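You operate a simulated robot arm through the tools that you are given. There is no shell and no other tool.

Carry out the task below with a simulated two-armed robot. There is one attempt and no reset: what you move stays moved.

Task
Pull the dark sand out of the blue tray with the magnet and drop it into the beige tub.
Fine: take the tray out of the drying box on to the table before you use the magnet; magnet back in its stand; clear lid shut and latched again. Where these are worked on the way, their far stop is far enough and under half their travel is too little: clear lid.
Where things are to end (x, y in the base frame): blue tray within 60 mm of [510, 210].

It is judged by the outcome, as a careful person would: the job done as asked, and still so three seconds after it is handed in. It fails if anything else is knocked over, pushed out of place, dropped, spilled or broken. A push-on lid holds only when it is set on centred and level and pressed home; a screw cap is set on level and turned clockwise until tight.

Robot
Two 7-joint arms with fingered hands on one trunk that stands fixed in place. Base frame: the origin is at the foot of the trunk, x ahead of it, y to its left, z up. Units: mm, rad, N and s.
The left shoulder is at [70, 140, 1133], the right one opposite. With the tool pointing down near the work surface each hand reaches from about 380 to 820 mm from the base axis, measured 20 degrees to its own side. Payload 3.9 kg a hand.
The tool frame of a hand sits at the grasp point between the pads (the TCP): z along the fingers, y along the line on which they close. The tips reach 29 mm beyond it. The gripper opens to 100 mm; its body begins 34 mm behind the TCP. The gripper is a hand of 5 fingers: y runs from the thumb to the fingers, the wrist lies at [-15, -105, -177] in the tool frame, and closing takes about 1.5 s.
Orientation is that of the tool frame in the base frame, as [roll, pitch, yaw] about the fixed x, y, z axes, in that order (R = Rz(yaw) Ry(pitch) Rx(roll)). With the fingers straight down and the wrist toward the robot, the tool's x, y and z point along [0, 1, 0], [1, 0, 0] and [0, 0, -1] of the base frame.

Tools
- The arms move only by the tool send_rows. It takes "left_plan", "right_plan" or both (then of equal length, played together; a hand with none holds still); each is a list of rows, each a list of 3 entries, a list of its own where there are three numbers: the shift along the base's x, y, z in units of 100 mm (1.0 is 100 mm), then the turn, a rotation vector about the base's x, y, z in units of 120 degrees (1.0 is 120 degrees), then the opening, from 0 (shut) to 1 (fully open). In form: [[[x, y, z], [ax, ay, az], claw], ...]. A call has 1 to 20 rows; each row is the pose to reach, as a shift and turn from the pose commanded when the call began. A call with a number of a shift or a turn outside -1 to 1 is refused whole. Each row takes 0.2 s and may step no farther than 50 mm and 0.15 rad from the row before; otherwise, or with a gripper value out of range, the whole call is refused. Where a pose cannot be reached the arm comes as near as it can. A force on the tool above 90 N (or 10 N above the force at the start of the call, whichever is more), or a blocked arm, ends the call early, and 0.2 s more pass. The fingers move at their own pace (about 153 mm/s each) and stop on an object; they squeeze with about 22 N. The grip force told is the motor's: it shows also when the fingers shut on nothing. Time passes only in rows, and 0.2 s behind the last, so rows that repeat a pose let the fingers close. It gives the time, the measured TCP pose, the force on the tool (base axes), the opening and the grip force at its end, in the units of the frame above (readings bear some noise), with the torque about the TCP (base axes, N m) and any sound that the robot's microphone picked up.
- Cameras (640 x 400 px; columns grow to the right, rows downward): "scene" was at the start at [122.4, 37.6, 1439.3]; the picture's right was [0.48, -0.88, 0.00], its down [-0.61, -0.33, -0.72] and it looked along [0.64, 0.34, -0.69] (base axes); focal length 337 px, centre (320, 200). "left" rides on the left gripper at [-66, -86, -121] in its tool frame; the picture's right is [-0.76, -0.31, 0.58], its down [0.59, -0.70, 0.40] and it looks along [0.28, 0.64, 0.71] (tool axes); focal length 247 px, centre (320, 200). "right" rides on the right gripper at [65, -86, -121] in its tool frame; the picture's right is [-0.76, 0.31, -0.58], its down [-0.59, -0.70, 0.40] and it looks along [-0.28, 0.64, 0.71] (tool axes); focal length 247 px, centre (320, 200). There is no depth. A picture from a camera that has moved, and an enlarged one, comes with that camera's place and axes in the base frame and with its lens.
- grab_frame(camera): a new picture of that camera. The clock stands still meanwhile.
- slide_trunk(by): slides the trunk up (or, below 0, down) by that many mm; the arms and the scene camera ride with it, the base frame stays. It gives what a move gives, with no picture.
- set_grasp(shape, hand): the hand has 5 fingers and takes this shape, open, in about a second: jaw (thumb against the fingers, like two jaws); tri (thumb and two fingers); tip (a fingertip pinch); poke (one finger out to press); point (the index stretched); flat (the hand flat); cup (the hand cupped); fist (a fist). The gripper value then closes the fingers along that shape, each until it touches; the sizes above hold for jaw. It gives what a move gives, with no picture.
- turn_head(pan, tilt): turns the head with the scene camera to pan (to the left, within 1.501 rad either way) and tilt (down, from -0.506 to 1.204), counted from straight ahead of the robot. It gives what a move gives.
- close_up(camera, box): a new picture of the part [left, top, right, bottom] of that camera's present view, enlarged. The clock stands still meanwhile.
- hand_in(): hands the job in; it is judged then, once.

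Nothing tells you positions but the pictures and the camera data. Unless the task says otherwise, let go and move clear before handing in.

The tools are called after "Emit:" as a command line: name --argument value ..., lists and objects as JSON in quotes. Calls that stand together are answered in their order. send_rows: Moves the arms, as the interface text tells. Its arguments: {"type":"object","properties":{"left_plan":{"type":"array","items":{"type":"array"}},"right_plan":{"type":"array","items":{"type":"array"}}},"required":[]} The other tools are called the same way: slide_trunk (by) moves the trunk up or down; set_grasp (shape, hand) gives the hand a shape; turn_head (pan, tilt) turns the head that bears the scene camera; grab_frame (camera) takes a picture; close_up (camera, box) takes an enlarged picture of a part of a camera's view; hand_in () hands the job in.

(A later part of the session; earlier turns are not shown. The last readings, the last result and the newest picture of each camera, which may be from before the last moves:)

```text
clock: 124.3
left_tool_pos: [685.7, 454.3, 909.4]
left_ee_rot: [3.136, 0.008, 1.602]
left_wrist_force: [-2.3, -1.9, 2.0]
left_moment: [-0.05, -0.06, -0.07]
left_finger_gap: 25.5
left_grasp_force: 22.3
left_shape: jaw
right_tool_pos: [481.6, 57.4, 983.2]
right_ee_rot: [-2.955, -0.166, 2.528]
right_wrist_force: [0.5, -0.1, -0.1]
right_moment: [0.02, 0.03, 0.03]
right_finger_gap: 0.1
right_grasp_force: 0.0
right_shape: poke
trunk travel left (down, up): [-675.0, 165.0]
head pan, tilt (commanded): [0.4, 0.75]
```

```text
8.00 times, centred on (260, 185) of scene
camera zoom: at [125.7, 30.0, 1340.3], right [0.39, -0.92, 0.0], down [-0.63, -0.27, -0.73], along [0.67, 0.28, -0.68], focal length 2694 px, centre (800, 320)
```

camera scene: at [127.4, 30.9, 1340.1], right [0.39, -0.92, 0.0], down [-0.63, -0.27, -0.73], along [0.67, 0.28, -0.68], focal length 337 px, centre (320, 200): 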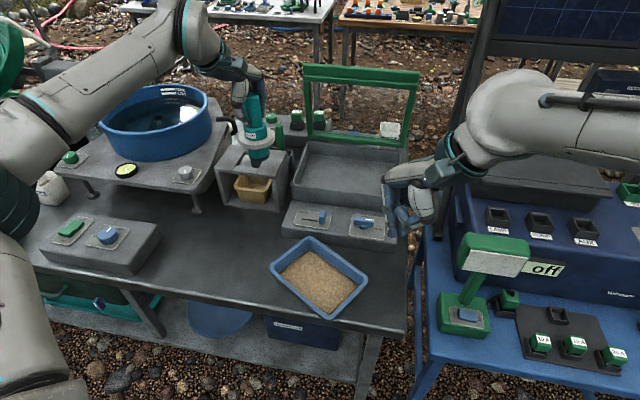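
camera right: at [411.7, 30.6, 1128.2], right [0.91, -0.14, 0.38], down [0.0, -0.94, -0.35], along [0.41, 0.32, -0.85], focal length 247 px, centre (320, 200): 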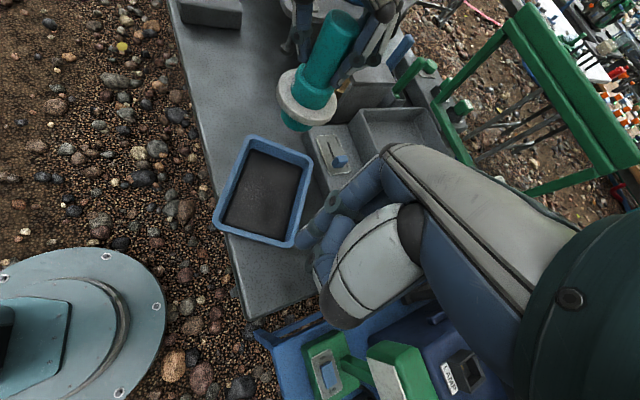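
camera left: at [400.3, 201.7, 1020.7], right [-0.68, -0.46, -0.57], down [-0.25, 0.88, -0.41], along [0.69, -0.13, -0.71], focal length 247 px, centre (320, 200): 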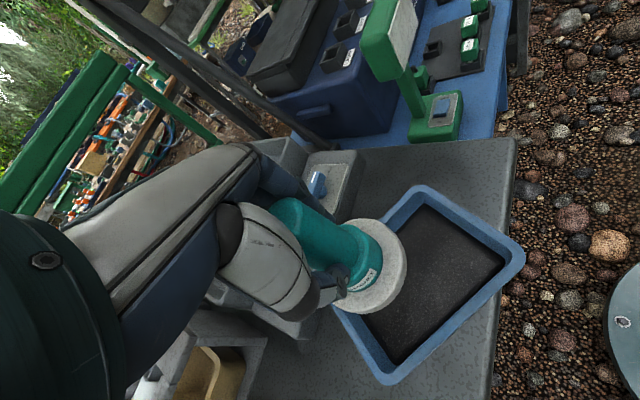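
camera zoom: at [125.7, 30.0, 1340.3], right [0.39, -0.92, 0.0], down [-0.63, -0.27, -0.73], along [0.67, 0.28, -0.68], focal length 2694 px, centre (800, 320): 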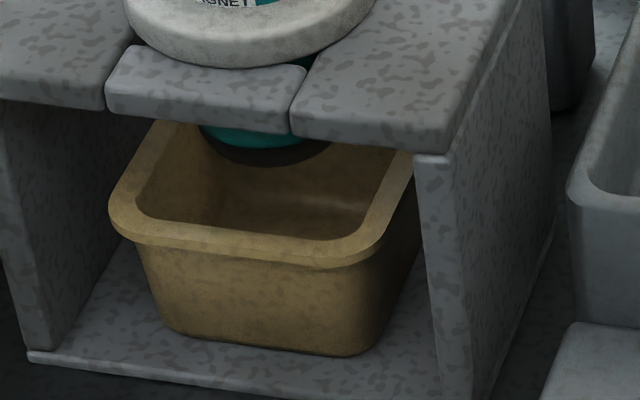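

Emit:
send_rows --left_plan '[[[0, 0, -0.04], [0, 0, 0], 0.0], [[0, 0, -0.08], [0, 0, 0], 0.0], [[0, 0, -0.11], [0, 0, 0], 0.0], [[0, 0, -0.11], [0, 0, 0], 0.0]]'

Emit:
close_up --camera "scene" --box '[240, 105, 285, 170]'

Emit:
close_up --camera "scene" --box '[230, 160, 290, 210]'

```text
clock: 125.3
left_tool_pos: [686.0, 453.7, 899.0]
left_ee_rot: [3.135, 0.009, 1.602]
left_wrist_force: [-1.2, 0.2, 3.7]
left_moment: [-0.02, -0.02, 0.01]
left_finger_gap: 25.6
left_grasp_force: 21.8
left_shape: jaw
right_tool_pos: [481.3, 56.5, 983.3]
right_ee_rot: [-2.956, -0.162, 2.529]
right_wrist_force: [0.3, 1.3, -0.1]
right_moment: [0.01, 0.03, 0.02]
right_finger_gap: 0.2
right_grasp_force: 0.0
right_shape: poke
trunk travel left (down, up): [-675.0, 165.0]
head pan, tilt (commanded): [0.4, 0.75]
```

```text
6.15 times, centred on (262, 138) of scene
camera zoom: at [125.5, 30.3, 1340.3], right [0.39, -0.92, 0.0], down [-0.63, -0.27, -0.73], along [0.67, 0.28, -0.68], focal length 2073 px, centre (674, 585)
```

zoom: 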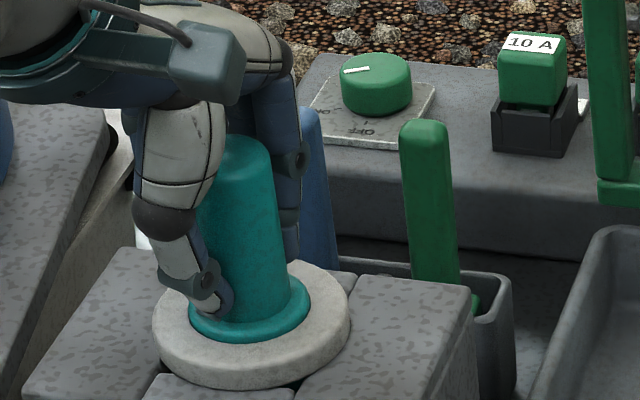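

```text
8.00 times, centred on (260, 185) of scene
camera zoom: at [125.5, 30.3, 1340.3], right [0.39, -0.92, 0.0], down [-0.63, -0.27, -0.73], along [0.67, 0.28, -0.68], focal length 2694 px, centre (800, 320)
```

zoom: 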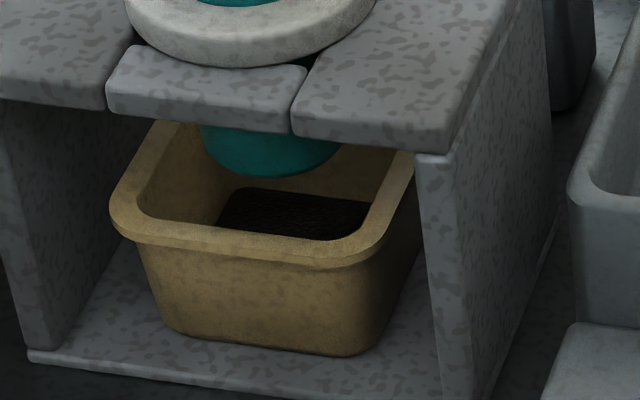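

The sand has dropped into the tub and the magnet nose is clean. I'll ease the plunger back up to its original height and release it in its stand.

Emit:
send_rows --left_plan '[[[0, 0, 0.05], [0, 0, 0], 0.0], [[0, 0, 0.1], [0, 0, 0], 0.0], [[0, 0, 0.15], [0, 0, 0], 0.0], [[0, 0, 0.19], [0, 0, 0], 0.0], [[0, 0, 0.19], [0, 0, 0], 0.0]]'

Emit:
close_up --camera "scene" --box '[240, 105, 285, 170]'

Emit:
close_up --camera "scene" --box '[230, 160, 290, 210]'

```text
clock: 126.5
left_tool_pos: [685.6, 454.2, 917.1]
left_ee_rot: [3.135, 0.008, 1.6]
left_wrist_force: [0.3, 0.4, 1.1]
left_moment: [-0.01, -0.04, 0.02]
left_finger_gap: 25.7
left_grasp_force: 22.1
left_shape: jaw
right_tool_pos: [482.0, 56.2, 984.3]
right_ee_rot: [-2.956, -0.163, 2.531]
right_wrist_force: [-0.7, 0.0, 0.0]
right_moment: [0.01, -0.01, -0.03]
right_finger_gap: 0.0
right_grasp_force: 0.2
right_shape: poke
trunk travel left (down, up): [-675.0, 165.0]
head pan, tilt (commanded): [0.4, 0.75]
```

```text
6.15 times, centred on (262, 138) of scene
camera zoom: at [126.0, 30.4, 1340.3], right [0.39, -0.92, 0.0], down [-0.63, -0.27, -0.73], along [0.67, 0.28, -0.68], focal length 2073 px, centre (674, 585)
```

zoom: 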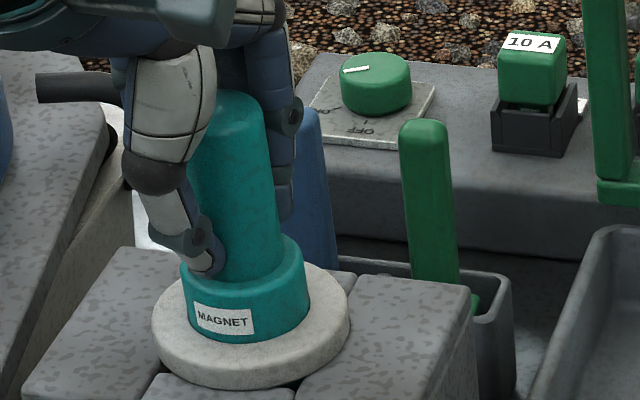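

```text
8.00 times, centred on (260, 185) of scene
camera zoom: at [126.0, 30.4, 1340.3], right [0.39, -0.92, 0.0], down [-0.63, -0.27, -0.73], along [0.67, 0.28, -0.68], focal length 2694 px, centre (800, 320)
```

zoom: 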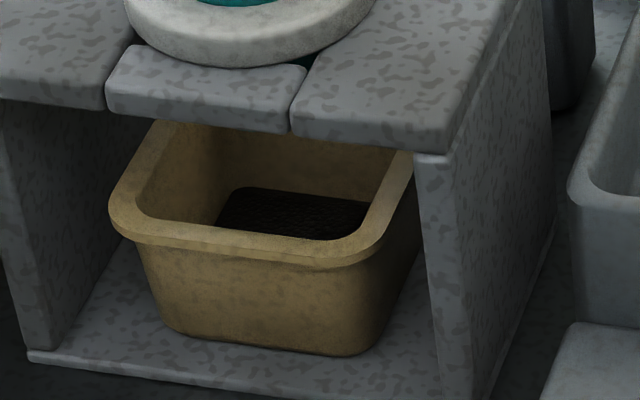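

Emit:
send_rows --left_plan '[[[0, 0, 0.015], [0, 0, 0], 0.0], [[0, 0, 0.015], [0, 0, 0], 0.3], [[0, 0, 0.015], [0, 0, 0], 0.5], [[0, 0, 0.015], [0, 0, 0], 0.7], [[0, 0, 0.015], [0, 0, 0], 0.9], [[0, 0, 0.015], [0, 0, 0], 0.9], [[0, 0, 0.015], [0, 0, 0], 0.9]]'

Emit:
close_up --camera "scene" --box '[200, 80, 320, 220]'

Emit:
close_up --camera "left" --box '[260, 170, 460, 350]'

```text
clock: 128.1
left_tool_pos: [686.1, 454.1, 917.9]
left_ee_rot: [3.137, 0.009, 1.602]
left_wrist_force: [0.1, 0.5, -0.3]
left_moment: [0.02, -0.02, 0.02]
left_finger_gap: 89.5
left_grasp_force: 0.0
left_shape: jaw
right_tool_pos: [482.2, 57.3, 983.4]
right_ee_rot: [-2.955, -0.164, 2.53]
right_wrist_force: [-0.4, 0.2, 0.0]
right_moment: [0.0, -0.03, 0.05]
right_finger_gap: 0.0
right_grasp_force: 0.0
right_shape: poke
trunk travel left (down, up): [-675.0, 165.0]
head pan, tilt (commanded): [0.4, 0.75]
```

```text
2.86 times, centred on (260, 150) of scene
camera zoom: at [126.4, 30.5, 1340.2], right [0.39, -0.92, 0.0], down [-0.63, -0.27, -0.73], along [0.67, 0.28, -0.68], focal length 962 px, centre (491, 343)
```

zoom: 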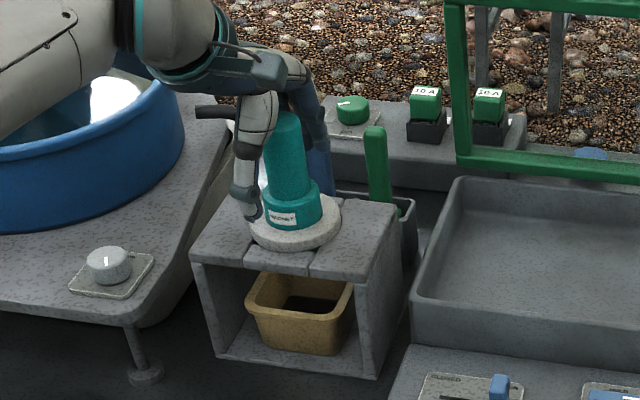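

```text
2.22 times, centred on (360, 260) of left
camera zoom: at [601.5, 385.6, 1040.5], right [-0.28, -0.77, -0.57], down [-0.72, 0.56, -0.41], along [0.64, 0.3, -0.71], focal length 549 px, centre (231, 67)
```

zoom: 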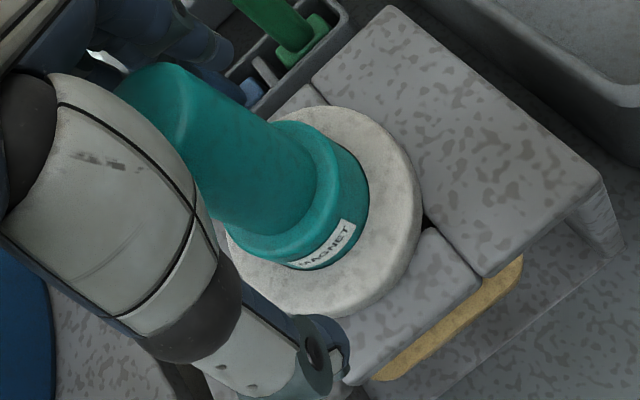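

The magnet stands in its place. I'll open fully and lift the hand straight up and away.

Emit:
send_rows --left_plan '[[[0, 0, 0.1], [0, 0, 0], 1], [[0, 0, 0.25], [0, 0, 0], 1], [[0, 0, 0.45], [0, 0, 0], 1], [[0, 0, 0.65], [0, 0, 0], 1], [[0, 0, 0.85], [0, 0, 0], 1], [[0, 0, 0.95], [0, 0, 0], 1]]'

Emit:
close_up --camera "scene" --box '[200, 60, 320, 220]'

Emit:
close_up --camera "right" --box '[300, 0, 440, 130]'

```text
clock: 129.5
left_tool_pos: [686.5, 453.9, 1013.7]
left_ee_rot: [3.135, 0.008, 1.603]
left_wrist_force: [-0.3, -0.7, 0.7]
left_moment: [0.03, 0.02, -0.01]
left_finger_gap: 99.7
left_grasp_force: 0.0
left_shape: jaw
right_tool_pos: [481.3, 56.8, 983.0]
right_ee_rot: [-2.956, -0.163, 2.529]
right_wrist_force: [-0.2, 0.6, 0.0]
right_moment: [0.02, -0.03, 0.03]
right_finger_gap: 0.1
right_grasp_force: 0.0
right_shape: poke
trunk travel left (down, up): [-675.0, 165.0]
head pan, tilt (commanded): [0.4, 0.75]
```

```text
2.50 times, centred on (260, 140) of scene
camera zoom: at [126.3, 30.4, 1340.2], right [0.39, -0.92, 0.0], down [-0.63, -0.27, -0.73], along [0.67, 0.28, -0.68], focal length 842 px, centre (470, 350)
```

zoom: 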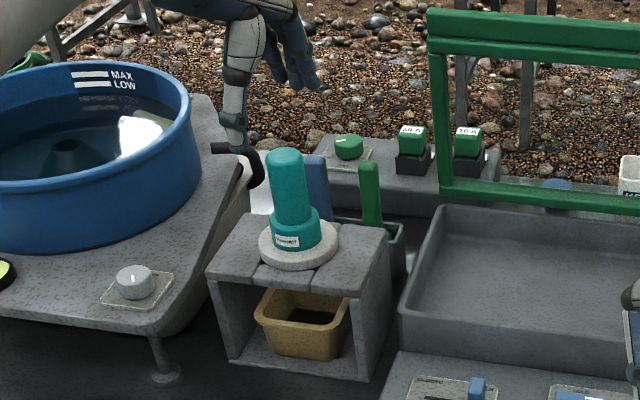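

```text
3.08 times, centred on (370, 65) of right
camera zoom: at [411.3, 30.5, 1128.4], right [0.91, -0.14, 0.38], down [0.0, -0.94, -0.35], along [0.41, 0.32, -0.85], focal length 760 px, centre (166, 615)
```

zoom: 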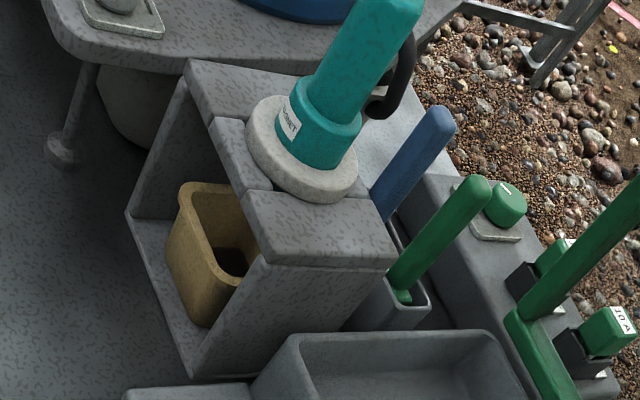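

The magnet is back in its stand and the sand is in the tub. Now the lid: I'll measure where its raised top edge is.

Emit:
close_up --camera "scene" --box '[290, 50, 430, 160]'

Emit:
close_up --camera "right" --box '[440, 0, 640, 200]'

Emit:
grab_frame --camera "left"

```text
3.64 times, centred on (360, 105) of scene
camera zoom: at [126.3, 30.4, 1340.2], right [0.39, -0.92, 0.0], down [-0.63, -0.27, -0.73], along [0.67, 0.28, -0.68], focal length 1225 px, centre (174, 546)
```

zoom: 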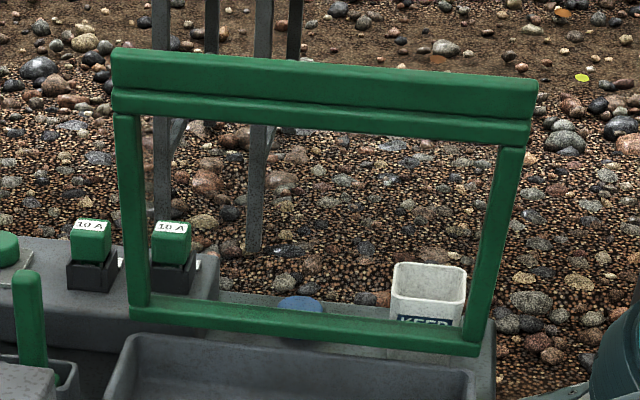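

```text
2.00 times, centred on (540, 100) of right
camera zoom: at [411.3, 30.5, 1128.4], right [0.91, -0.14, 0.38], down [0.0, -0.94, -0.35], along [0.41, 0.32, -0.85], focal length 494 px, centre (-120, 400)
```

zoom: 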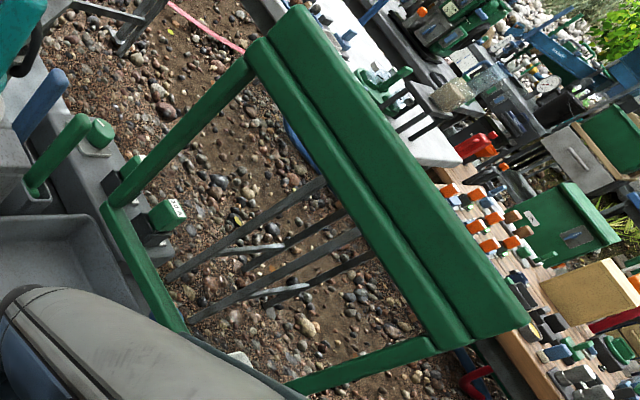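

```text
taken
camera left: at [601.7, 385.4, 1135.2], right [-0.28, -0.77, -0.57], down [-0.72, 0.56, -0.41], along [0.64, 0.3, -0.71], focal length 247 px, centre (320, 200)
```

left: 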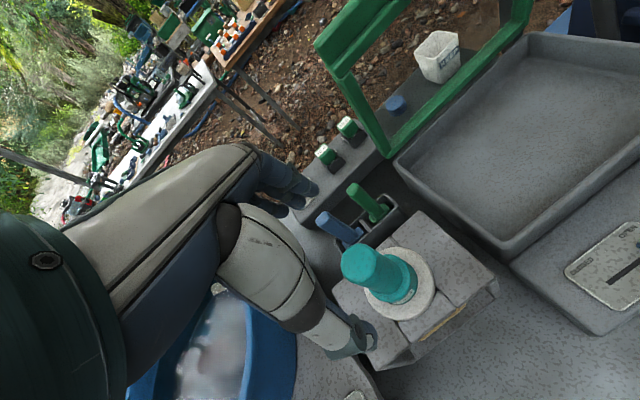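

The lid rests at about 80° with its top edge near (853,282,1040). I'll raise the trunk again for reach, tilt the left hand forward, and go over the top of the lid edge.

Emit:
slide_trunk --by 100

Emit:
send_rows --left_plan '[[[0.0, -0.15, 0], [0, -0.055, 0], 0.6], [[0.02, -0.3, 0], [0, -0.11, 0], 0.5], [[0.04, -0.5, 0], [0, -0.165, 0], 0.5], [[0.06, -0.7, 0], [0, -0.22, 0], 0.5], [[0.08, -0.85, 0], [0, -0.275, 0], 0.5], [[0.1, -1.0, 0], [0, -0.333, 0], 0.5], [[0.1, -1.0, 0], [0, -0.333, 0], 0.5]]'

Emit:
grab_frame --camera "scene"

Emit:
grab_frame --camera "left"

```text
clock: 130.8
left_tool_pos: [687.2, 454.7, 1113.6]
left_ee_rot: [3.137, 0.01, 1.603]
left_wrist_force: [0.9, 0.2, 0.0]
left_moment: [-0.02, 0.0, -0.02]
left_finger_gap: 99.8
left_grasp_force: 0.0
left_shape: jaw
right_tool_pos: [481.6, 57.2, 1083.9]
right_ee_rot: [-2.953, -0.165, 2.53]
right_wrist_force: [0.4, 0.1, -0.4]
right_moment: [0.0, -0.01, 0.0]
right_finger_gap: 0.0
right_grasp_force: 0.1
right_shape: poke
trunk travel left (down, up): [-775.0, 65.0]
head pan, tilt (commanded): [0.4, 0.75]
```

```text
clock: 132.4
left_tool_pos: [762.6, 422.4, 1139.3]
left_ee_rot: [2.44, 0.025, 1.583]
left_wrist_force: [-0.2, -0.1, 0.2]
left_moment: [0.0, -0.02, -0.02]
left_finger_gap: 49.6
left_grasp_force: 0.1
left_shape: jaw
left hand out of reach, approached as far as the arm can: row 2, 3, 4, 5, 6, 7
right_tool_pos: [482.0, 57.4, 1083.4]
right_ee_rot: [-2.956, -0.164, 2.529]
right_wrist_force: [-0.5, -0.3, -0.1]
right_moment: [0.0, -0.03, 0.02]
right_finger_gap: 0.0
right_grasp_force: 0.1
right_shape: poke
trunk travel left (down, up): [-775.0, 65.0]
head pan, tilt (commanded): [0.4, 0.75]
```

```text
taken
camera scene: at [125.8, 30.6, 1440.3], right [0.39, -0.92, 0.0], down [-0.63, -0.27, -0.73], along [0.67, 0.28, -0.68], focal length 337 px, centre (320, 200)
```

scene: 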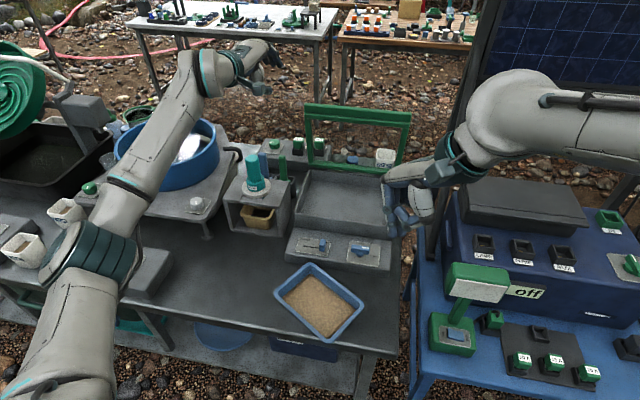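

```text
taken
camera left: at [620.2, 355.9, 1179.1], right [0.15, -0.77, -0.62], down [-0.29, 0.57, -0.77], along [0.95, 0.29, -0.14], focal length 247 px, centre (320, 200)
```

left: 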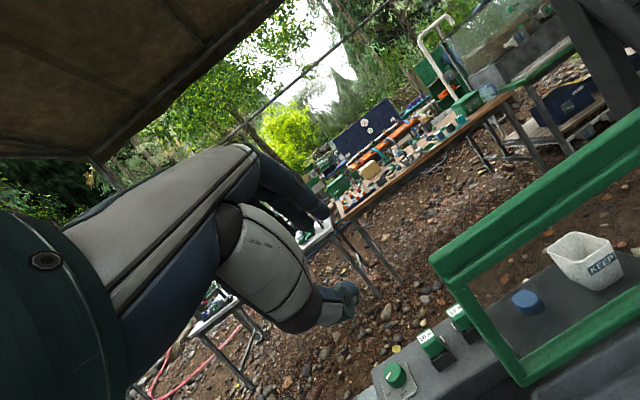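

The arm prefers a slightly more clockwise heading; I'll turn it back a little, bring it in front of the lid above its top edge, and check.

Emit:
send_rows --left_plan '[[[-0.05, -0.2, -0.05], [0, 0.01, -0.02], 0.7], [[-0.1, -0.4, -0.1], [0, 0.02, -0.04], 0.9], [[-0.15, -0.6, -0.2], [0, 0.03, -0.062], 1], [[-0.2, -0.8, -0.3], [0, 0.042, -0.062], 1], [[-0.2, -0.9, -0.3], [0, 0.042, -0.062], 1], [[-0.2, -0.9, -0.3], [0, 0.042, -0.062], 1]]'

Emit:
grab_frame --camera "scene"

Emit:
grab_frame --camera "left"

```text
clock: 133.8
left_tool_pos: [755.3, 342.4, 1110.2]
left_ee_rot: [2.527, 0.029, 1.455]
left_wrist_force: [-0.4, 0.9, 0.2]
left_moment: [0.04, 0.02, -0.01]
left_finger_gap: 99.6
left_grasp_force: 0.1
left_shape: jaw
left hand out of reach, approached as far as the arm can: row 4, 5, 6
right_tool_pos: [482.8, 55.4, 1084.1]
right_ee_rot: [-2.956, -0.165, 2.53]
right_wrist_force: [-0.4, 0.0, 0.0]
right_moment: [-0.01, 0.01, 0.01]
right_finger_gap: 0.1
right_grasp_force: 0.2
right_shape: poke
trunk travel left (down, up): [-775.0, 65.0]
head pan, tilt (commanded): [0.4, 0.75]
```

```text
taken
camera scene: at [126.2, 30.8, 1440.2], right [0.39, -0.92, 0.0], down [-0.63, -0.27, -0.73], along [0.67, 0.28, -0.68], focal length 337 px, centre (320, 200)
```

scene: 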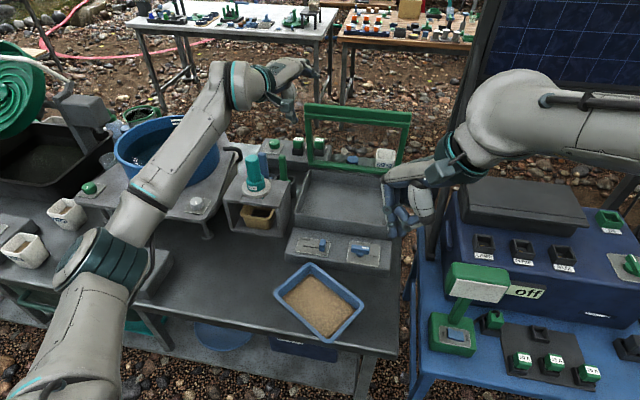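

```text
taken
camera left: at [608.6, 293.1, 1163.7], right [-0.01, -0.78, -0.63], down [-0.28, 0.6, -0.75], along [0.96, 0.17, -0.22], focal length 247 px, centre (320, 200)
```

left: 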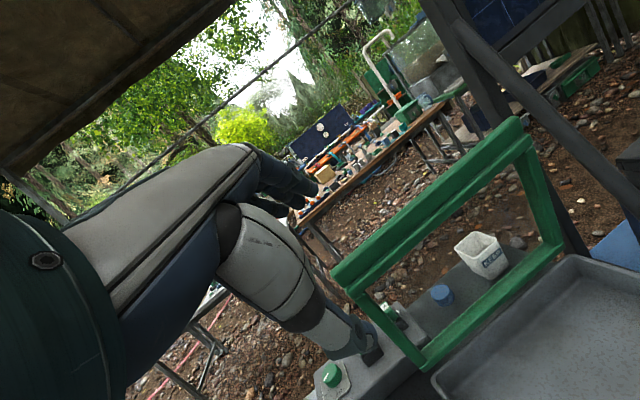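

Emit:
send_rows --left_plan '[[[0.15, -0.12, -0.05], [0, 0, 0], 1], [[0.3, -0.24, -0.1], [0, 0, 0], 1], [[0.45, -0.34, -0.2], [0, 0, 0], 1], [[0.58, -0.42, -0.3], [0, 0, 0], 1], [[0.68, -0.46, -0.35], [0, 0, 0], 1], [[0.68, -0.46, -0.35], [0, 0, 0], 1]]'

Emit:
close_up --camera "scene" --box '[240, 30, 430, 180]'

Emit:
grab_frame --camera "left"

Emit:
grab_frame --camera "right"

```text
clock: 135.2
left_tool_pos: [821.7, 294.2, 1078.9]
left_ee_rot: [2.526, 0.031, 1.46]
left_wrist_force: [-0.3, 0.1, -1.4]
left_moment: [0.04, -0.03, 0.0]
left_finger_gap: 99.6
left_grasp_force: 0.0
left_shape: jaw
right_tool_pos: [480.5, 56.6, 1084.4]
right_ee_rot: [-2.956, -0.165, 2.529]
right_wrist_force: [0.0, 0.0, -0.5]
right_moment: [-0.03, -0.01, -0.02]
right_finger_gap: 0.0
right_grasp_force: 0.2
right_shape: poke
trunk travel left (down, up): [-775.0, 65.0]
head pan, tilt (commanded): [0.4, 0.75]
```

```text
2.67 times, centred on (335, 105) of scene
camera zoom: at [126.2, 30.7, 1440.2], right [0.39, -0.92, 0.0], down [-0.63, -0.27, -0.73], along [0.67, 0.28, -0.68], focal length 898 px, centre (280, 453)
```

zoom: 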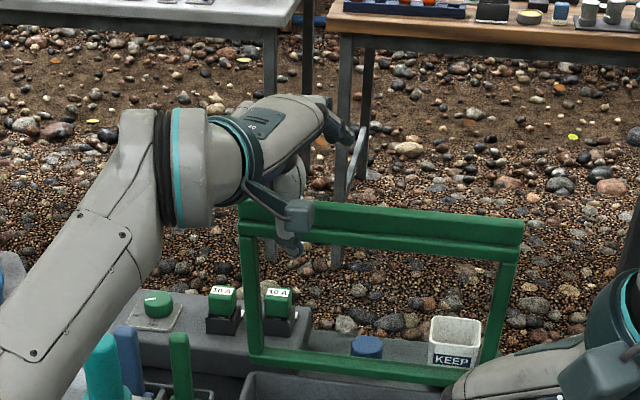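

```text
taken
camera left: at [676.4, 245.6, 1130.3], right [0.0, -0.78, -0.62], down [-0.28, 0.6, -0.75], along [0.96, 0.17, -0.22], focal length 247 px, centre (320, 200)
```

left: 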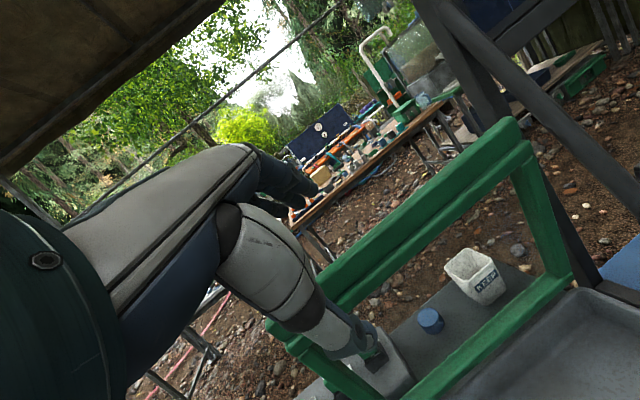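

```text
taken
camera right: at [411.2, 30.7, 1228.5], right [0.91, -0.14, 0.38], down [0.0, -0.94, -0.35], along [0.41, 0.32, -0.85], focal length 247 px, centre (320, 200)
```

right: 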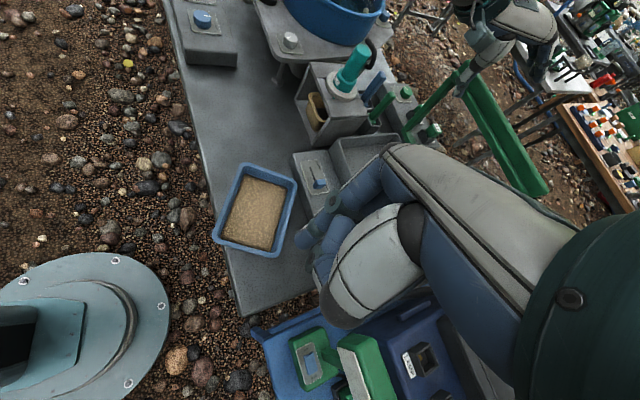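

Emit:
close_up --camera "right" --box '[420, 0, 580, 130]'

Emit:
close_up --camera "left" --box '[230, 120, 430, 400]'

```text
3.08 times, centred on (500, 65) of right
camera zoom: at [411.2, 30.7, 1228.5], right [0.91, -0.14, 0.38], down [0.0, -0.94, -0.35], along [0.41, 0.32, -0.85], focal length 760 px, centre (-234, 615)
```

zoom: 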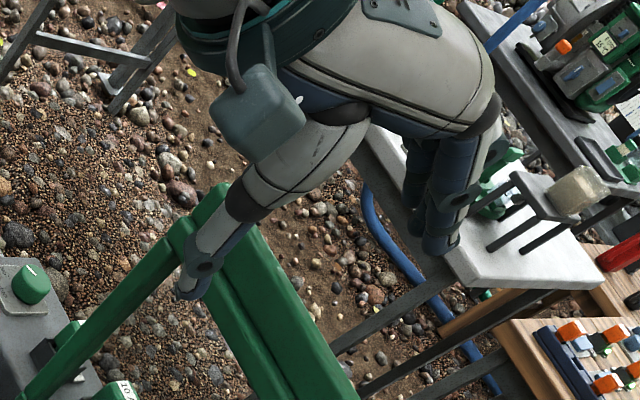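

```text
1.43 times, centred on (330, 260) of left
camera zoom: at [676.4, 245.6, 1130.3], right [0.0, -0.78, -0.62], down [-0.28, 0.6, -0.75], along [0.96, 0.17, -0.22], focal length 353 px, centre (306, 114)
```

zoom: 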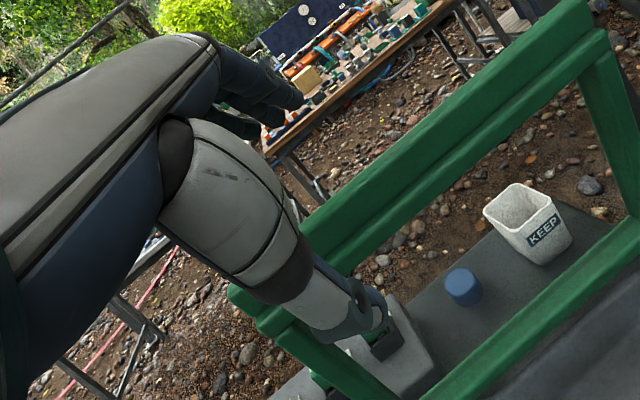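

The lid's top edge is between my thumb (front) and fingers (behind). I'll lower so the fingertips are behind and below the edge.

Emit:
send_rows --left_plan '[[[0.05, 0, -0.1], [0, 0, 0], 1], [[0.05, 0, -0.25], [0, 0, 0], 1], [[0.05, 0, -0.4], [0, 0, 0], 1], [[0.05, 0, -0.52], [0, 0, 0], 1], [[0.05, 0, -0.62], [0, 0, 0], 1], [[0.05, 0, -0.62], [0, 0, 0], 1]]'

Emit:
close_up --camera "right" --box '[420, 0, 580, 130]'

Emit:
close_up --camera "scene" --box '[260, 50, 430, 180]'

```text
clock: 136.6
left_tool_pos: [828.0, 295.5, 1016.9]
left_ee_rot: [2.527, 0.031, 1.461]
left_wrist_force: [-0.3, -0.2, 1.8]
left_moment: [-0.05, -0.12, 0.04]
left_finger_gap: 99.8
left_grasp_force: 0.1
left_shape: jaw
right_tool_pos: [481.7, 57.1, 1084.0]
right_ee_rot: [-2.956, -0.166, 2.529]
right_wrist_force: [0.4, 0.4, 0.1]
right_moment: [-0.01, 0.0, 0.01]
right_finger_gap: 0.0
right_grasp_force: 0.1
right_shape: poke
trunk travel left (down, up): [-775.0, 65.0]
head pan, tilt (commanded): [0.4, 0.75]
```

```text
3.08 times, centred on (500, 65) of right
camera zoom: at [410.9, 30.4, 1228.6], right [0.91, -0.14, 0.38], down [0.0, -0.94, -0.35], along [0.41, 0.32, -0.85], focal length 760 px, centre (-234, 615)
```

zoom: 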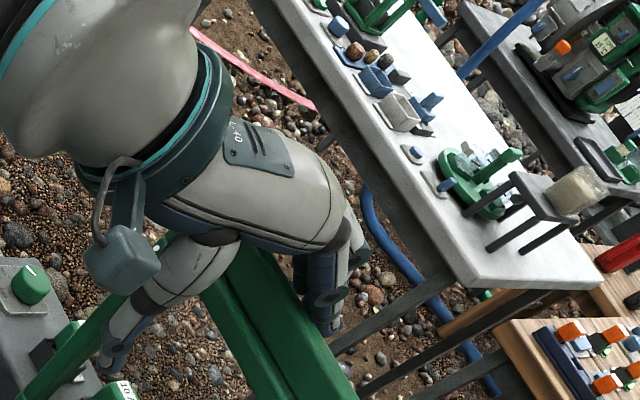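

```text
3.08 times, centred on (345, 115) of scene
camera zoom: at [125.8, 30.3, 1440.3], right [0.39, -0.92, 0.0], down [-0.63, -0.27, -0.73], along [0.67, 0.28, -0.68], focal length 1036 px, centre (243, 462)
```

zoom: 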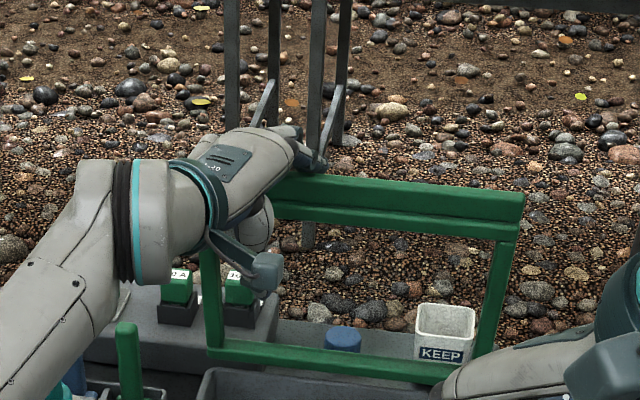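

Emit:
send_rows --left_plan '[[[-0.08, -0.02, 0.0], [0, 0, 0], 1], [[-0.16, -0.04, -0.02], [0, 0, 0], 1], [[-0.26, -0.06, -0.05], [0, 0, 0], 1], [[-0.36, -0.08, -0.08], [0, 0, 0], 1], [[-0.36, -0.08, -0.08], [0, 0, 0], 1]]'

Emit:
close_up --camera "scene" --box '[260, 50, 430, 180]'

Emit:
close_up --camera "right" --box '[420, 0, 580, 130]'

```text
clock: 137.8
left_tool_pos: [807.8, 296.6, 1009.0]
left_ee_rot: [2.527, 0.031, 1.456]
left_wrist_force: [0.3, -0.5, 0.4]
left_moment: [-0.01, -0.03, 0.01]
left_finger_gap: 100.0
left_grasp_force: 0.0
left_shape: jaw
left hand out of reach, approached as far as the arm can: row 3, 4, 5
right_tool_pos: [481.9, 56.2, 1083.1]
right_ee_rot: [-2.956, -0.165, 2.53]
right_wrist_force: [0.1, -0.3, 0.7]
right_moment: [-0.01, -0.01, -0.01]
right_finger_gap: 0.0
right_grasp_force: 0.1
right_shape: poke
trunk travel left (down, up): [-775.0, 65.0]
head pan, tilt (commanded): [0.4, 0.75]
```

```text
3.08 times, centred on (345, 115) of scene
camera zoom: at [126.2, 30.3, 1440.2], right [0.39, -0.92, 0.0], down [-0.63, -0.27, -0.73], along [0.67, 0.28, -0.68], focal length 1036 px, centre (243, 462)
```

zoom: 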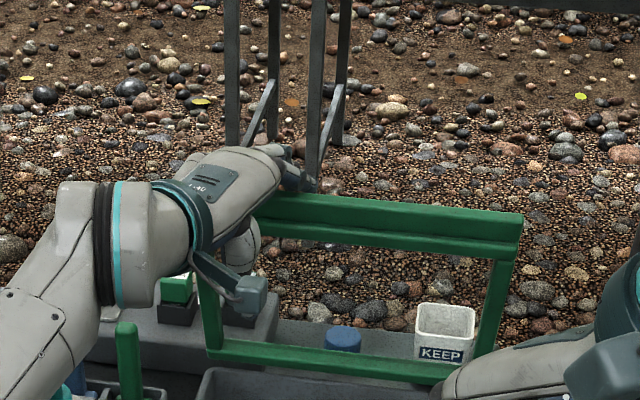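

```text
3.08 times, centred on (500, 65) of right
camera zoom: at [411.2, 30.3, 1228.4], right [0.91, -0.14, 0.38], down [0.0, -0.94, -0.35], along [0.41, 0.32, -0.85], focal length 760 px, centre (-234, 615)
```

zoom: 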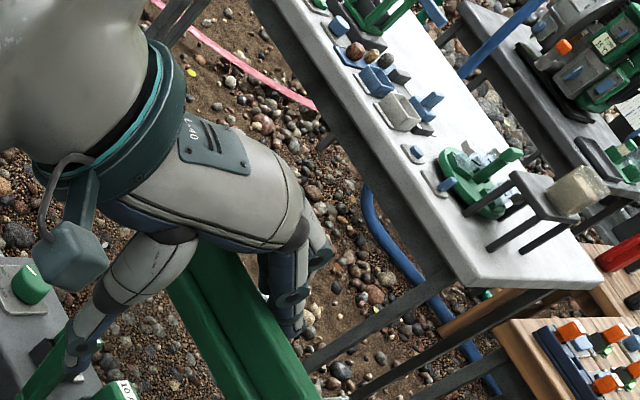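

The lid is following. I'll keep pulling along its arc while turning the wrist clockwise a bit so the arm can come in.

Emit:
send_rows --left_plan '[[[-0.05, -0.02, -0.02], [0, 0, -0.03], 1], [[-0.12, -0.04, -0.04], [0, 0, -0.06], 1], [[-0.22, -0.06, -0.08], [0, 0, -0.08], 1], [[-0.32, -0.08, -0.13], [0, 0, -0.09], 1], [[-0.42, -0.1, -0.18], [0, 0, -0.1], 1], [[-0.42, -0.1, -0.18], [0, 0, -0.1], 1]]'

Emit:
close_up --camera "scene" --box '[230, 60, 430, 200]'

Emit:
close_up --camera "right" --box '[380, 0, 580, 160]'

```text
clock: 139.2
left_tool_pos: [765.6, 285.8, 990.8]
left_ee_rot: [2.527, 0.033, 1.25]
left_wrist_force: [0.1, 0.3, 1.2]
left_moment: [-0.01, -0.01, 0.0]
left_finger_gap: 100.1
left_grasp_force: 0.1
left_shape: jaw
right_tool_pos: [482.2, 56.8, 1083.7]
right_ee_rot: [-2.955, -0.164, 2.531]
right_wrist_force: [-0.6, 0.2, 0.0]
right_moment: [-0.06, -0.01, 0.03]
right_finger_gap: 0.1
right_grasp_force: 0.1
right_shape: poke
trunk travel left (down, up): [-775.0, 65.0]
head pan, tilt (commanded): [0.4, 0.75]
```

```text
2.86 times, centred on (330, 130) of scene
camera zoom: at [126.5, 30.4, 1440.2], right [0.39, -0.92, 0.0], down [-0.63, -0.27, -0.73], along [0.67, 0.28, -0.68], focal length 962 px, centre (291, 400)
```

zoom: 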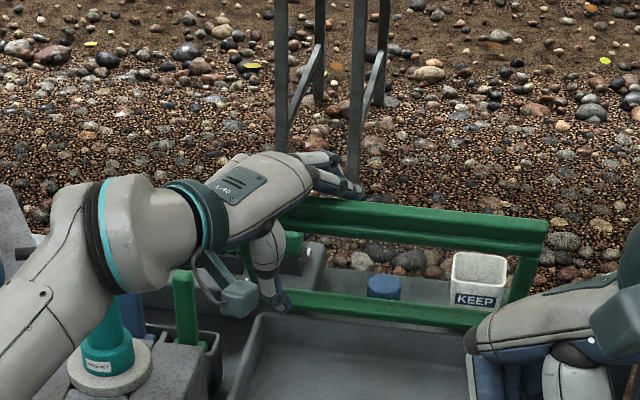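

```text
2.50 times, centred on (480, 80) of right
camera zoom: at [411.4, 30.5, 1228.3], right [0.91, -0.14, 0.38], down [0.0, -0.94, -0.35], along [0.41, 0.32, -0.85], focal length 617 px, centre (-80, 500)
```

zoom: 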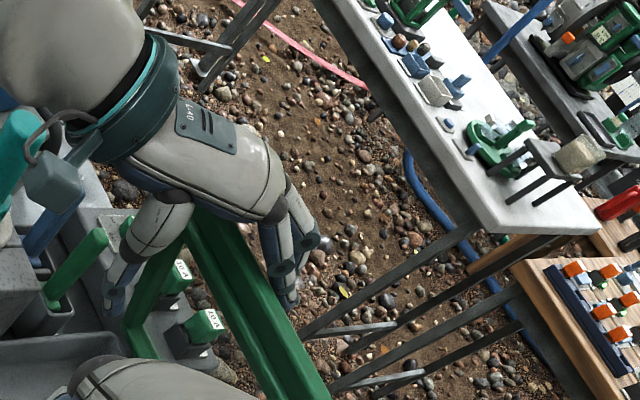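

Emit:
send_rows --left_plan '[[[-0.1, -0.02, -0.07], [0, 0, -0.01], 1], [[-0.2, -0.04, -0.14], [0, 0, -0.02], 1], [[-0.3, -0.06, -0.22], [0, 0, -0.03], 1], [[-0.4, -0.08, -0.31], [0, 0, -0.03], 1], [[-0.48, -0.1, -0.4], [0, 0, -0.03], 1], [[-0.48, -0.1, -0.4], [0, 0, -0.03], 1]]'

Emit:
close_up --camera "scene" --box '[230, 60, 430, 220]'

Emit:
close_up --camera "right" --box '[340, 0, 540, 160]'

```text
clock: 140.6
left_tool_pos: [718.6, 277.2, 949.4]
left_ee_rot: [2.527, 0.031, 1.188]
left_wrist_force: [0.0, 0.4, -0.1]
left_moment: [0.0, 0.0, -0.03]
left_finger_gap: 99.7
left_grasp_force: 0.0
left_shape: jaw
right_tool_pos: [481.5, 56.6, 1084.9]
right_ee_rot: [-2.955, -0.167, 2.529]
right_wrist_force: [0.5, 0.2, 0.4]
right_moment: [0.03, 0.02, 0.0]
right_finger_gap: 0.2
right_grasp_force: 0.0
right_shape: poke
trunk travel left (down, up): [-775.0, 65.0]
head pan, tilt (commanded): [0.4, 0.75]
```

```text
2.50 times, centred on (330, 140) of scene
camera zoom: at [126.4, 30.5, 1440.2], right [0.39, -0.92, 0.0], down [-0.63, -0.27, -0.73], along [0.67, 0.28, -0.68], focal length 842 px, centre (295, 350)
```

zoom: 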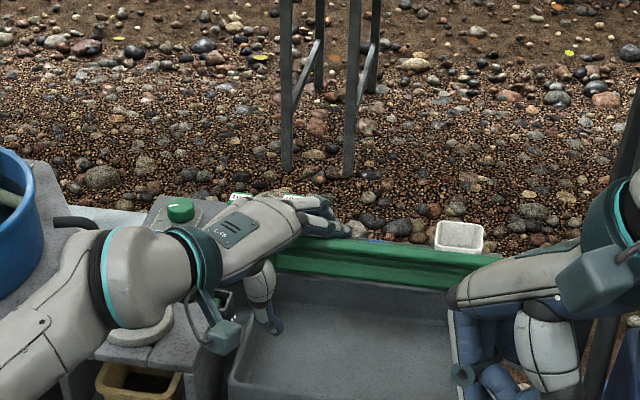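

```text
2.50 times, centred on (440, 80) of right
camera zoom: at [411.4, 30.5, 1228.3], right [0.91, -0.14, 0.38], down [0.0, -0.94, -0.35], along [0.41, 0.32, -0.85], focal length 617 px, centre (20, 500)
```

zoom: 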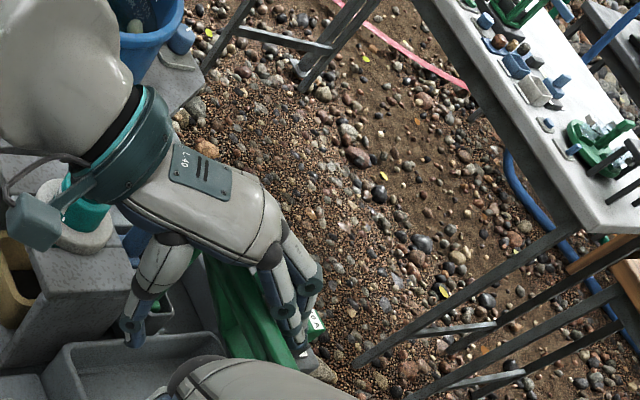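

Emit:
send_rows --left_plan '[[[-0.1, -0.02, -0.12], [0, 0, -0.005], 1], [[-0.2, -0.04, -0.26], [0, 0, -0.01], 1], [[-0.29, -0.06, -0.41], [0, 0, -0.015], 1], [[-0.36, -0.08, -0.55], [0, 0, -0.02], 1], [[-0.36, -0.08, -0.55], [0, 0, -0.02], 1]]'

Emit:
close_up --camera "scene" --box '[230, 80, 430, 240]'

Emit:
close_up --camera "right" --box '[300, 0, 500, 160]'

```text
clock: 141.8
left_tool_pos: [682.6, 268.9, 893.8]
left_ee_rot: [2.525, 0.03, 1.148]
left_wrist_force: [0.0, -1.0, 0.9]
left_moment: [-0.01, -0.01, 0.0]
left_finger_gap: 99.8
left_grasp_force: 0.1
left_shape: jaw
right_tool_pos: [481.8, 57.5, 1084.5]
right_ee_rot: [-2.956, -0.164, 2.531]
right_wrist_force: [0.0, -0.4, -0.5]
right_moment: [0.01, 0.01, 0.0]
right_finger_gap: 0.0
right_grasp_force: 0.1
right_shape: poke
trunk travel left (down, up): [-775.0, 65.0]
head pan, tilt (commanded): [0.4, 0.75]
```

```text
2.50 times, centred on (330, 160) of scene
camera zoom: at [126.3, 30.4, 1440.2], right [0.39, -0.92, 0.0], down [-0.63, -0.27, -0.73], along [0.67, 0.28, -0.68], focal length 842 px, centre (295, 300)
```

zoom: 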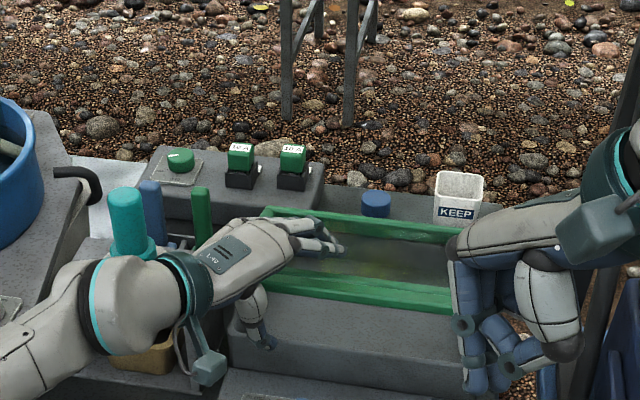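

```text
2.50 times, centred on (400, 80) of right
camera zoom: at [411.4, 30.5, 1228.4], right [0.91, -0.14, 0.38], down [0.0, -0.94, -0.35], along [0.41, 0.32, -0.85], focal length 617 px, centre (120, 500)
```

zoom: 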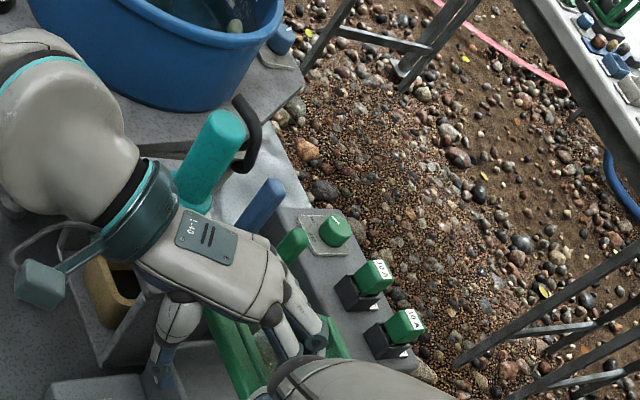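

Emit:
send_rows --left_plan '[[[-0.03, -0.01, -0.12], [0, 0, 0], 1], [[-0.06, -0.01, -0.24], [0, 0, 0], 1], [[-0.08, -0.02, -0.36], [0, 0, 0], 1], [[-0.08, -0.02, -0.36], [0, 0, 0], 1]]'

Emit:
close_up --camera "scene" --box '[250, 120, 410, 260]'

Emit:
grab_frame --camera "left"

```text
clock: 142.8
left_tool_pos: [674.0, 265.1, 858.2]
left_ee_rot: [2.526, 0.031, 1.15]
left_wrist_force: [-0.2, 0.0, 0.0]
left_moment: [-0.01, -0.03, 0.02]
left_finger_gap: 99.8
left_grasp_force: 0.0
left_shape: jaw
right_tool_pos: [482.7, 56.9, 1083.5]
right_ee_rot: [-2.956, -0.164, 2.529]
right_wrist_force: [-0.5, -0.6, 0.4]
right_moment: [0.01, -0.01, 0.03]
right_finger_gap: 0.1
right_grasp_force: 0.0
right_shape: poke
trunk travel left (down, up): [-775.0, 65.0]
head pan, tilt (commanded): [0.4, 0.75]
```

```text
2.86 times, centred on (330, 190) of scene
camera zoom: at [126.2, 30.5, 1440.2], right [0.39, -0.92, 0.0], down [-0.63, -0.27, -0.73], along [0.67, 0.28, -0.68], focal length 962 px, centre (291, 229)
```

zoom: 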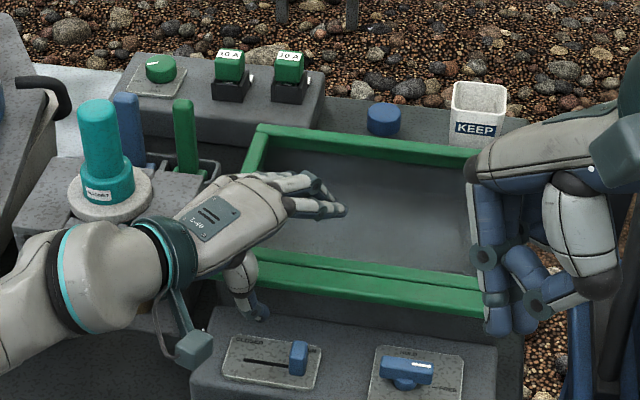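

```text
taken
camera left: at [520.0, 264.4, 910.5], right [-0.24, -0.74, -0.62], down [-0.08, 0.66, -0.75], along [0.97, -0.13, -0.22], focal length 247 px, centre (320, 200)
```

left: 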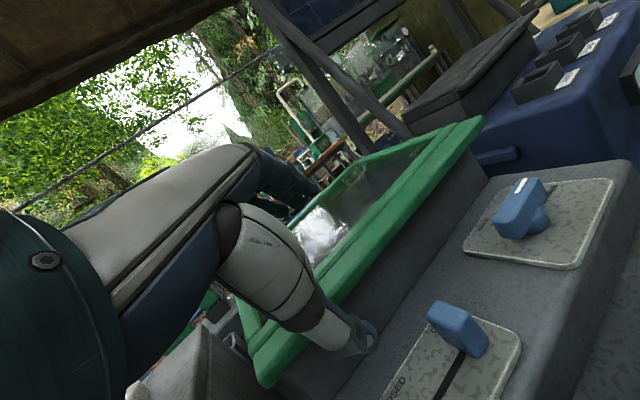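

The lid looks shut. I'll withdraw the hand back and up, then inspect the closing gap.

Emit:
send_rows --left_plan '[[[-0.2, 0.02, 0.08], [0, 0, 0], 1], [[-0.35, 0.04, 0.25], [0, 0, 0], 1], [[-0.45, 0.06, 0.5], [0, 0, 0], 1], [[-0.5, 0.08, 0.8], [0, 0, 0], 1], [[-0.5, 0.08, 0.9], [0, 0, 0], 1]]'

Emit:
close_up --camera "scene" --box '[270, 140, 420, 270]'

Emit:
close_up --camera "left" --box '[280, 80, 520, 320]'

```text
clock: 144.0
left_tool_pos: [624.2, 273.8, 948.3]
left_ee_rot: [2.527, 0.032, 1.147]
left_wrist_force: [-0.2, -0.4, 0.3]
left_moment: [-0.03, -0.01, -0.01]
left_finger_gap: 99.8
left_grasp_force: 0.1
left_shape: jaw
right_tool_pos: [482.4, 56.2, 1082.7]
right_ee_rot: [-2.957, -0.164, 2.53]
right_wrist_force: [-0.6, 1.2, -0.2]
right_moment: [0.0, 0.02, -0.01]
right_finger_gap: 0.0
right_grasp_force: 0.1
right_shape: poke
trunk travel left (down, up): [-775.0, 65.0]
head pan, tilt (commanded): [0.4, 0.75]
```

```text
3.08 times, centred on (345, 205) of scene
camera zoom: at [126.7, 30.4, 1440.2], right [0.39, -0.92, 0.0], down [-0.63, -0.27, -0.73], along [0.67, 0.28, -0.68], focal length 1036 px, centre (243, 185)
```

zoom: 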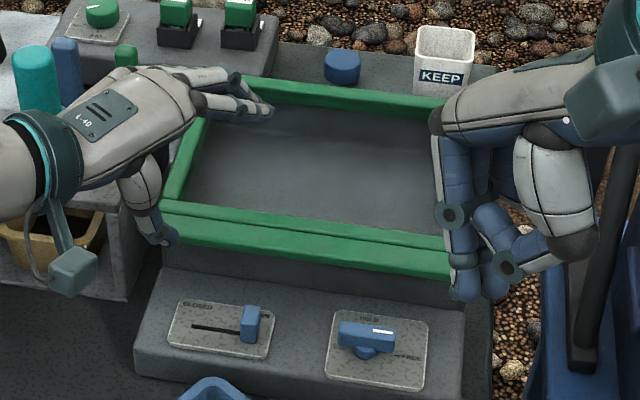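

```text
1.67 times, centred on (400, 200) of left
camera zoom: at [469.5, 272.7, 1000.8], right [-0.25, -0.74, -0.62], down [-0.08, 0.66, -0.75], along [0.97, -0.13, -0.22], focal length 412 px, centre (187, 200)
```

zoom: 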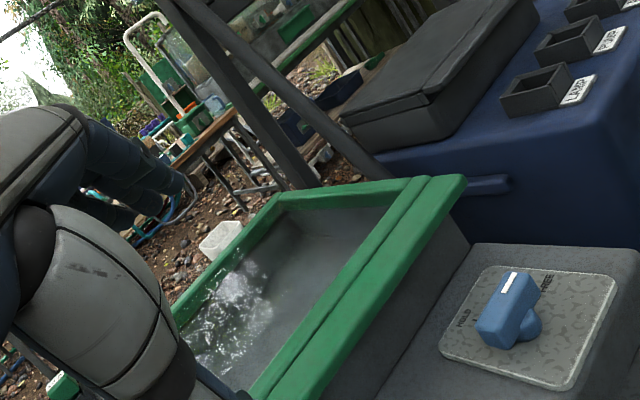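

The lid is shut. Now I'll restore the slider to CLOSED with the left hand and relatch with the right; first I'll reshape both hands and bring them into position.

Emit:
set_grasp --shape "poke" --hand "left"

Emit:
send_rows --left_plan '[[[-0.05, -0.1, 0], [0, 0.03, 0.02], 1], [[-0.1, -0.2, 0], [0, 0.06, 0.04], 1], [[-0.1, -0.3, -0.1], [0, 0.09, 0.06], 1], [[-0.1, -0.4, -0.2], [0, 0.12, 0.07], 1], [[-0.1, -0.48, -0.4], [0, 0.125, 0.07], 1], [[-0.1, -0.48, -0.6], [0, 0.125, 0.07], 1], [[-0.1, -0.48, -0.6], [0, 0.125, 0.07], 1]]'

Emit:
grab_frame --camera "left"

Emit:
grab_frame --camera "scene"

```text
clock: 144.9
left_tool_pos: [623.9, 274.4, 948.3]
left_ee_rot: [2.527, 0.031, 1.148]
left_wrist_force: [0.7, 0.3, 0.7]
left_moment: [0.01, 0.02, -0.01]
left_finger_gap: 0.0
left_grasp_force: 0.1
left_shape: poke
right_tool_pos: [481.4, 56.9, 1083.7]
right_ee_rot: [-2.956, -0.165, 2.529]
right_wrist_force: [0.6, 0.5, 0.2]
right_moment: [0.0, 0.01, -0.02]
right_finger_gap: 0.2
right_grasp_force: 0.1
right_shape: poke
trunk travel left (down, up): [-775.0, 65.0]
head pan, tilt (commanded): [0.4, 0.75]
```

```text
clock: 146.5
left_tool_pos: [662.8, 270.0, 886.8]
left_ee_rot: [2.78, 0.127, 1.27]
left_wrist_force: [0.4, -0.1, -0.8]
left_moment: [-0.01, 0.0, 0.02]
left_finger_gap: 0.1
left_grasp_force: 0.1
left_shape: poke
left hand out of reach, approached as far as the arm can: row 1, 2, 3, 4, 5, 6, 7
right_tool_pos: [481.0, 56.2, 1083.9]
right_ee_rot: [-2.955, -0.163, 2.531]
right_wrist_force: [-0.6, 0.0, 0.5]
right_moment: [-0.04, 0.0, -0.01]
right_finger_gap: 0.0
right_grasp_force: 0.0
right_shape: poke
trunk travel left (down, up): [-775.0, 65.0]
head pan, tilt (commanded): [0.4, 0.75]
```

```text
taken
camera left: at [528.6, 253.4, 977.3], right [-0.32, -0.77, -0.55], down [-0.34, 0.64, -0.69], along [0.88, -0.04, -0.47], focal length 247 px, centre (320, 200)
```

left: 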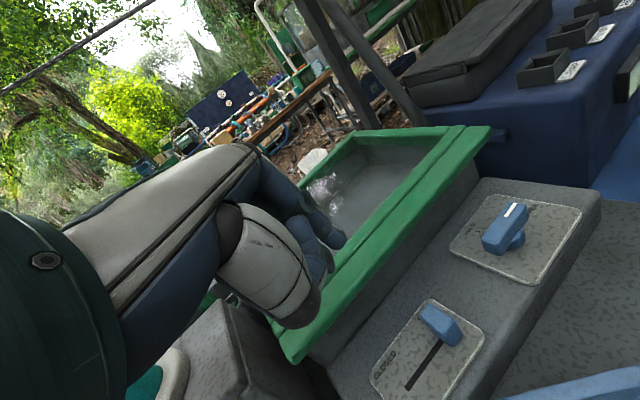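

```text
taken
camera scene: at [124.8, 30.4, 1440.4], right [0.39, -0.92, 0.0], down [-0.63, -0.27, -0.73], along [0.67, 0.28, -0.68], focal length 337 px, centre (320, 200)
```

scene: 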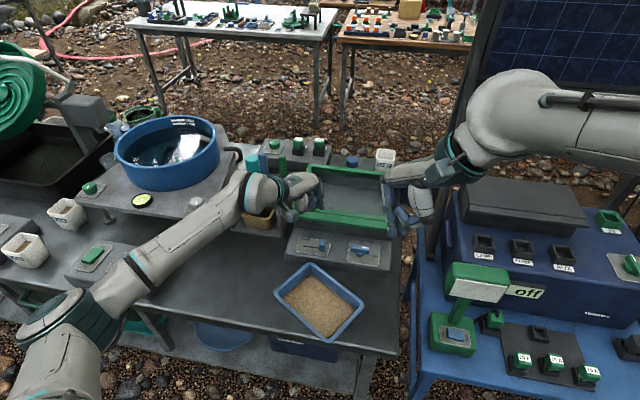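

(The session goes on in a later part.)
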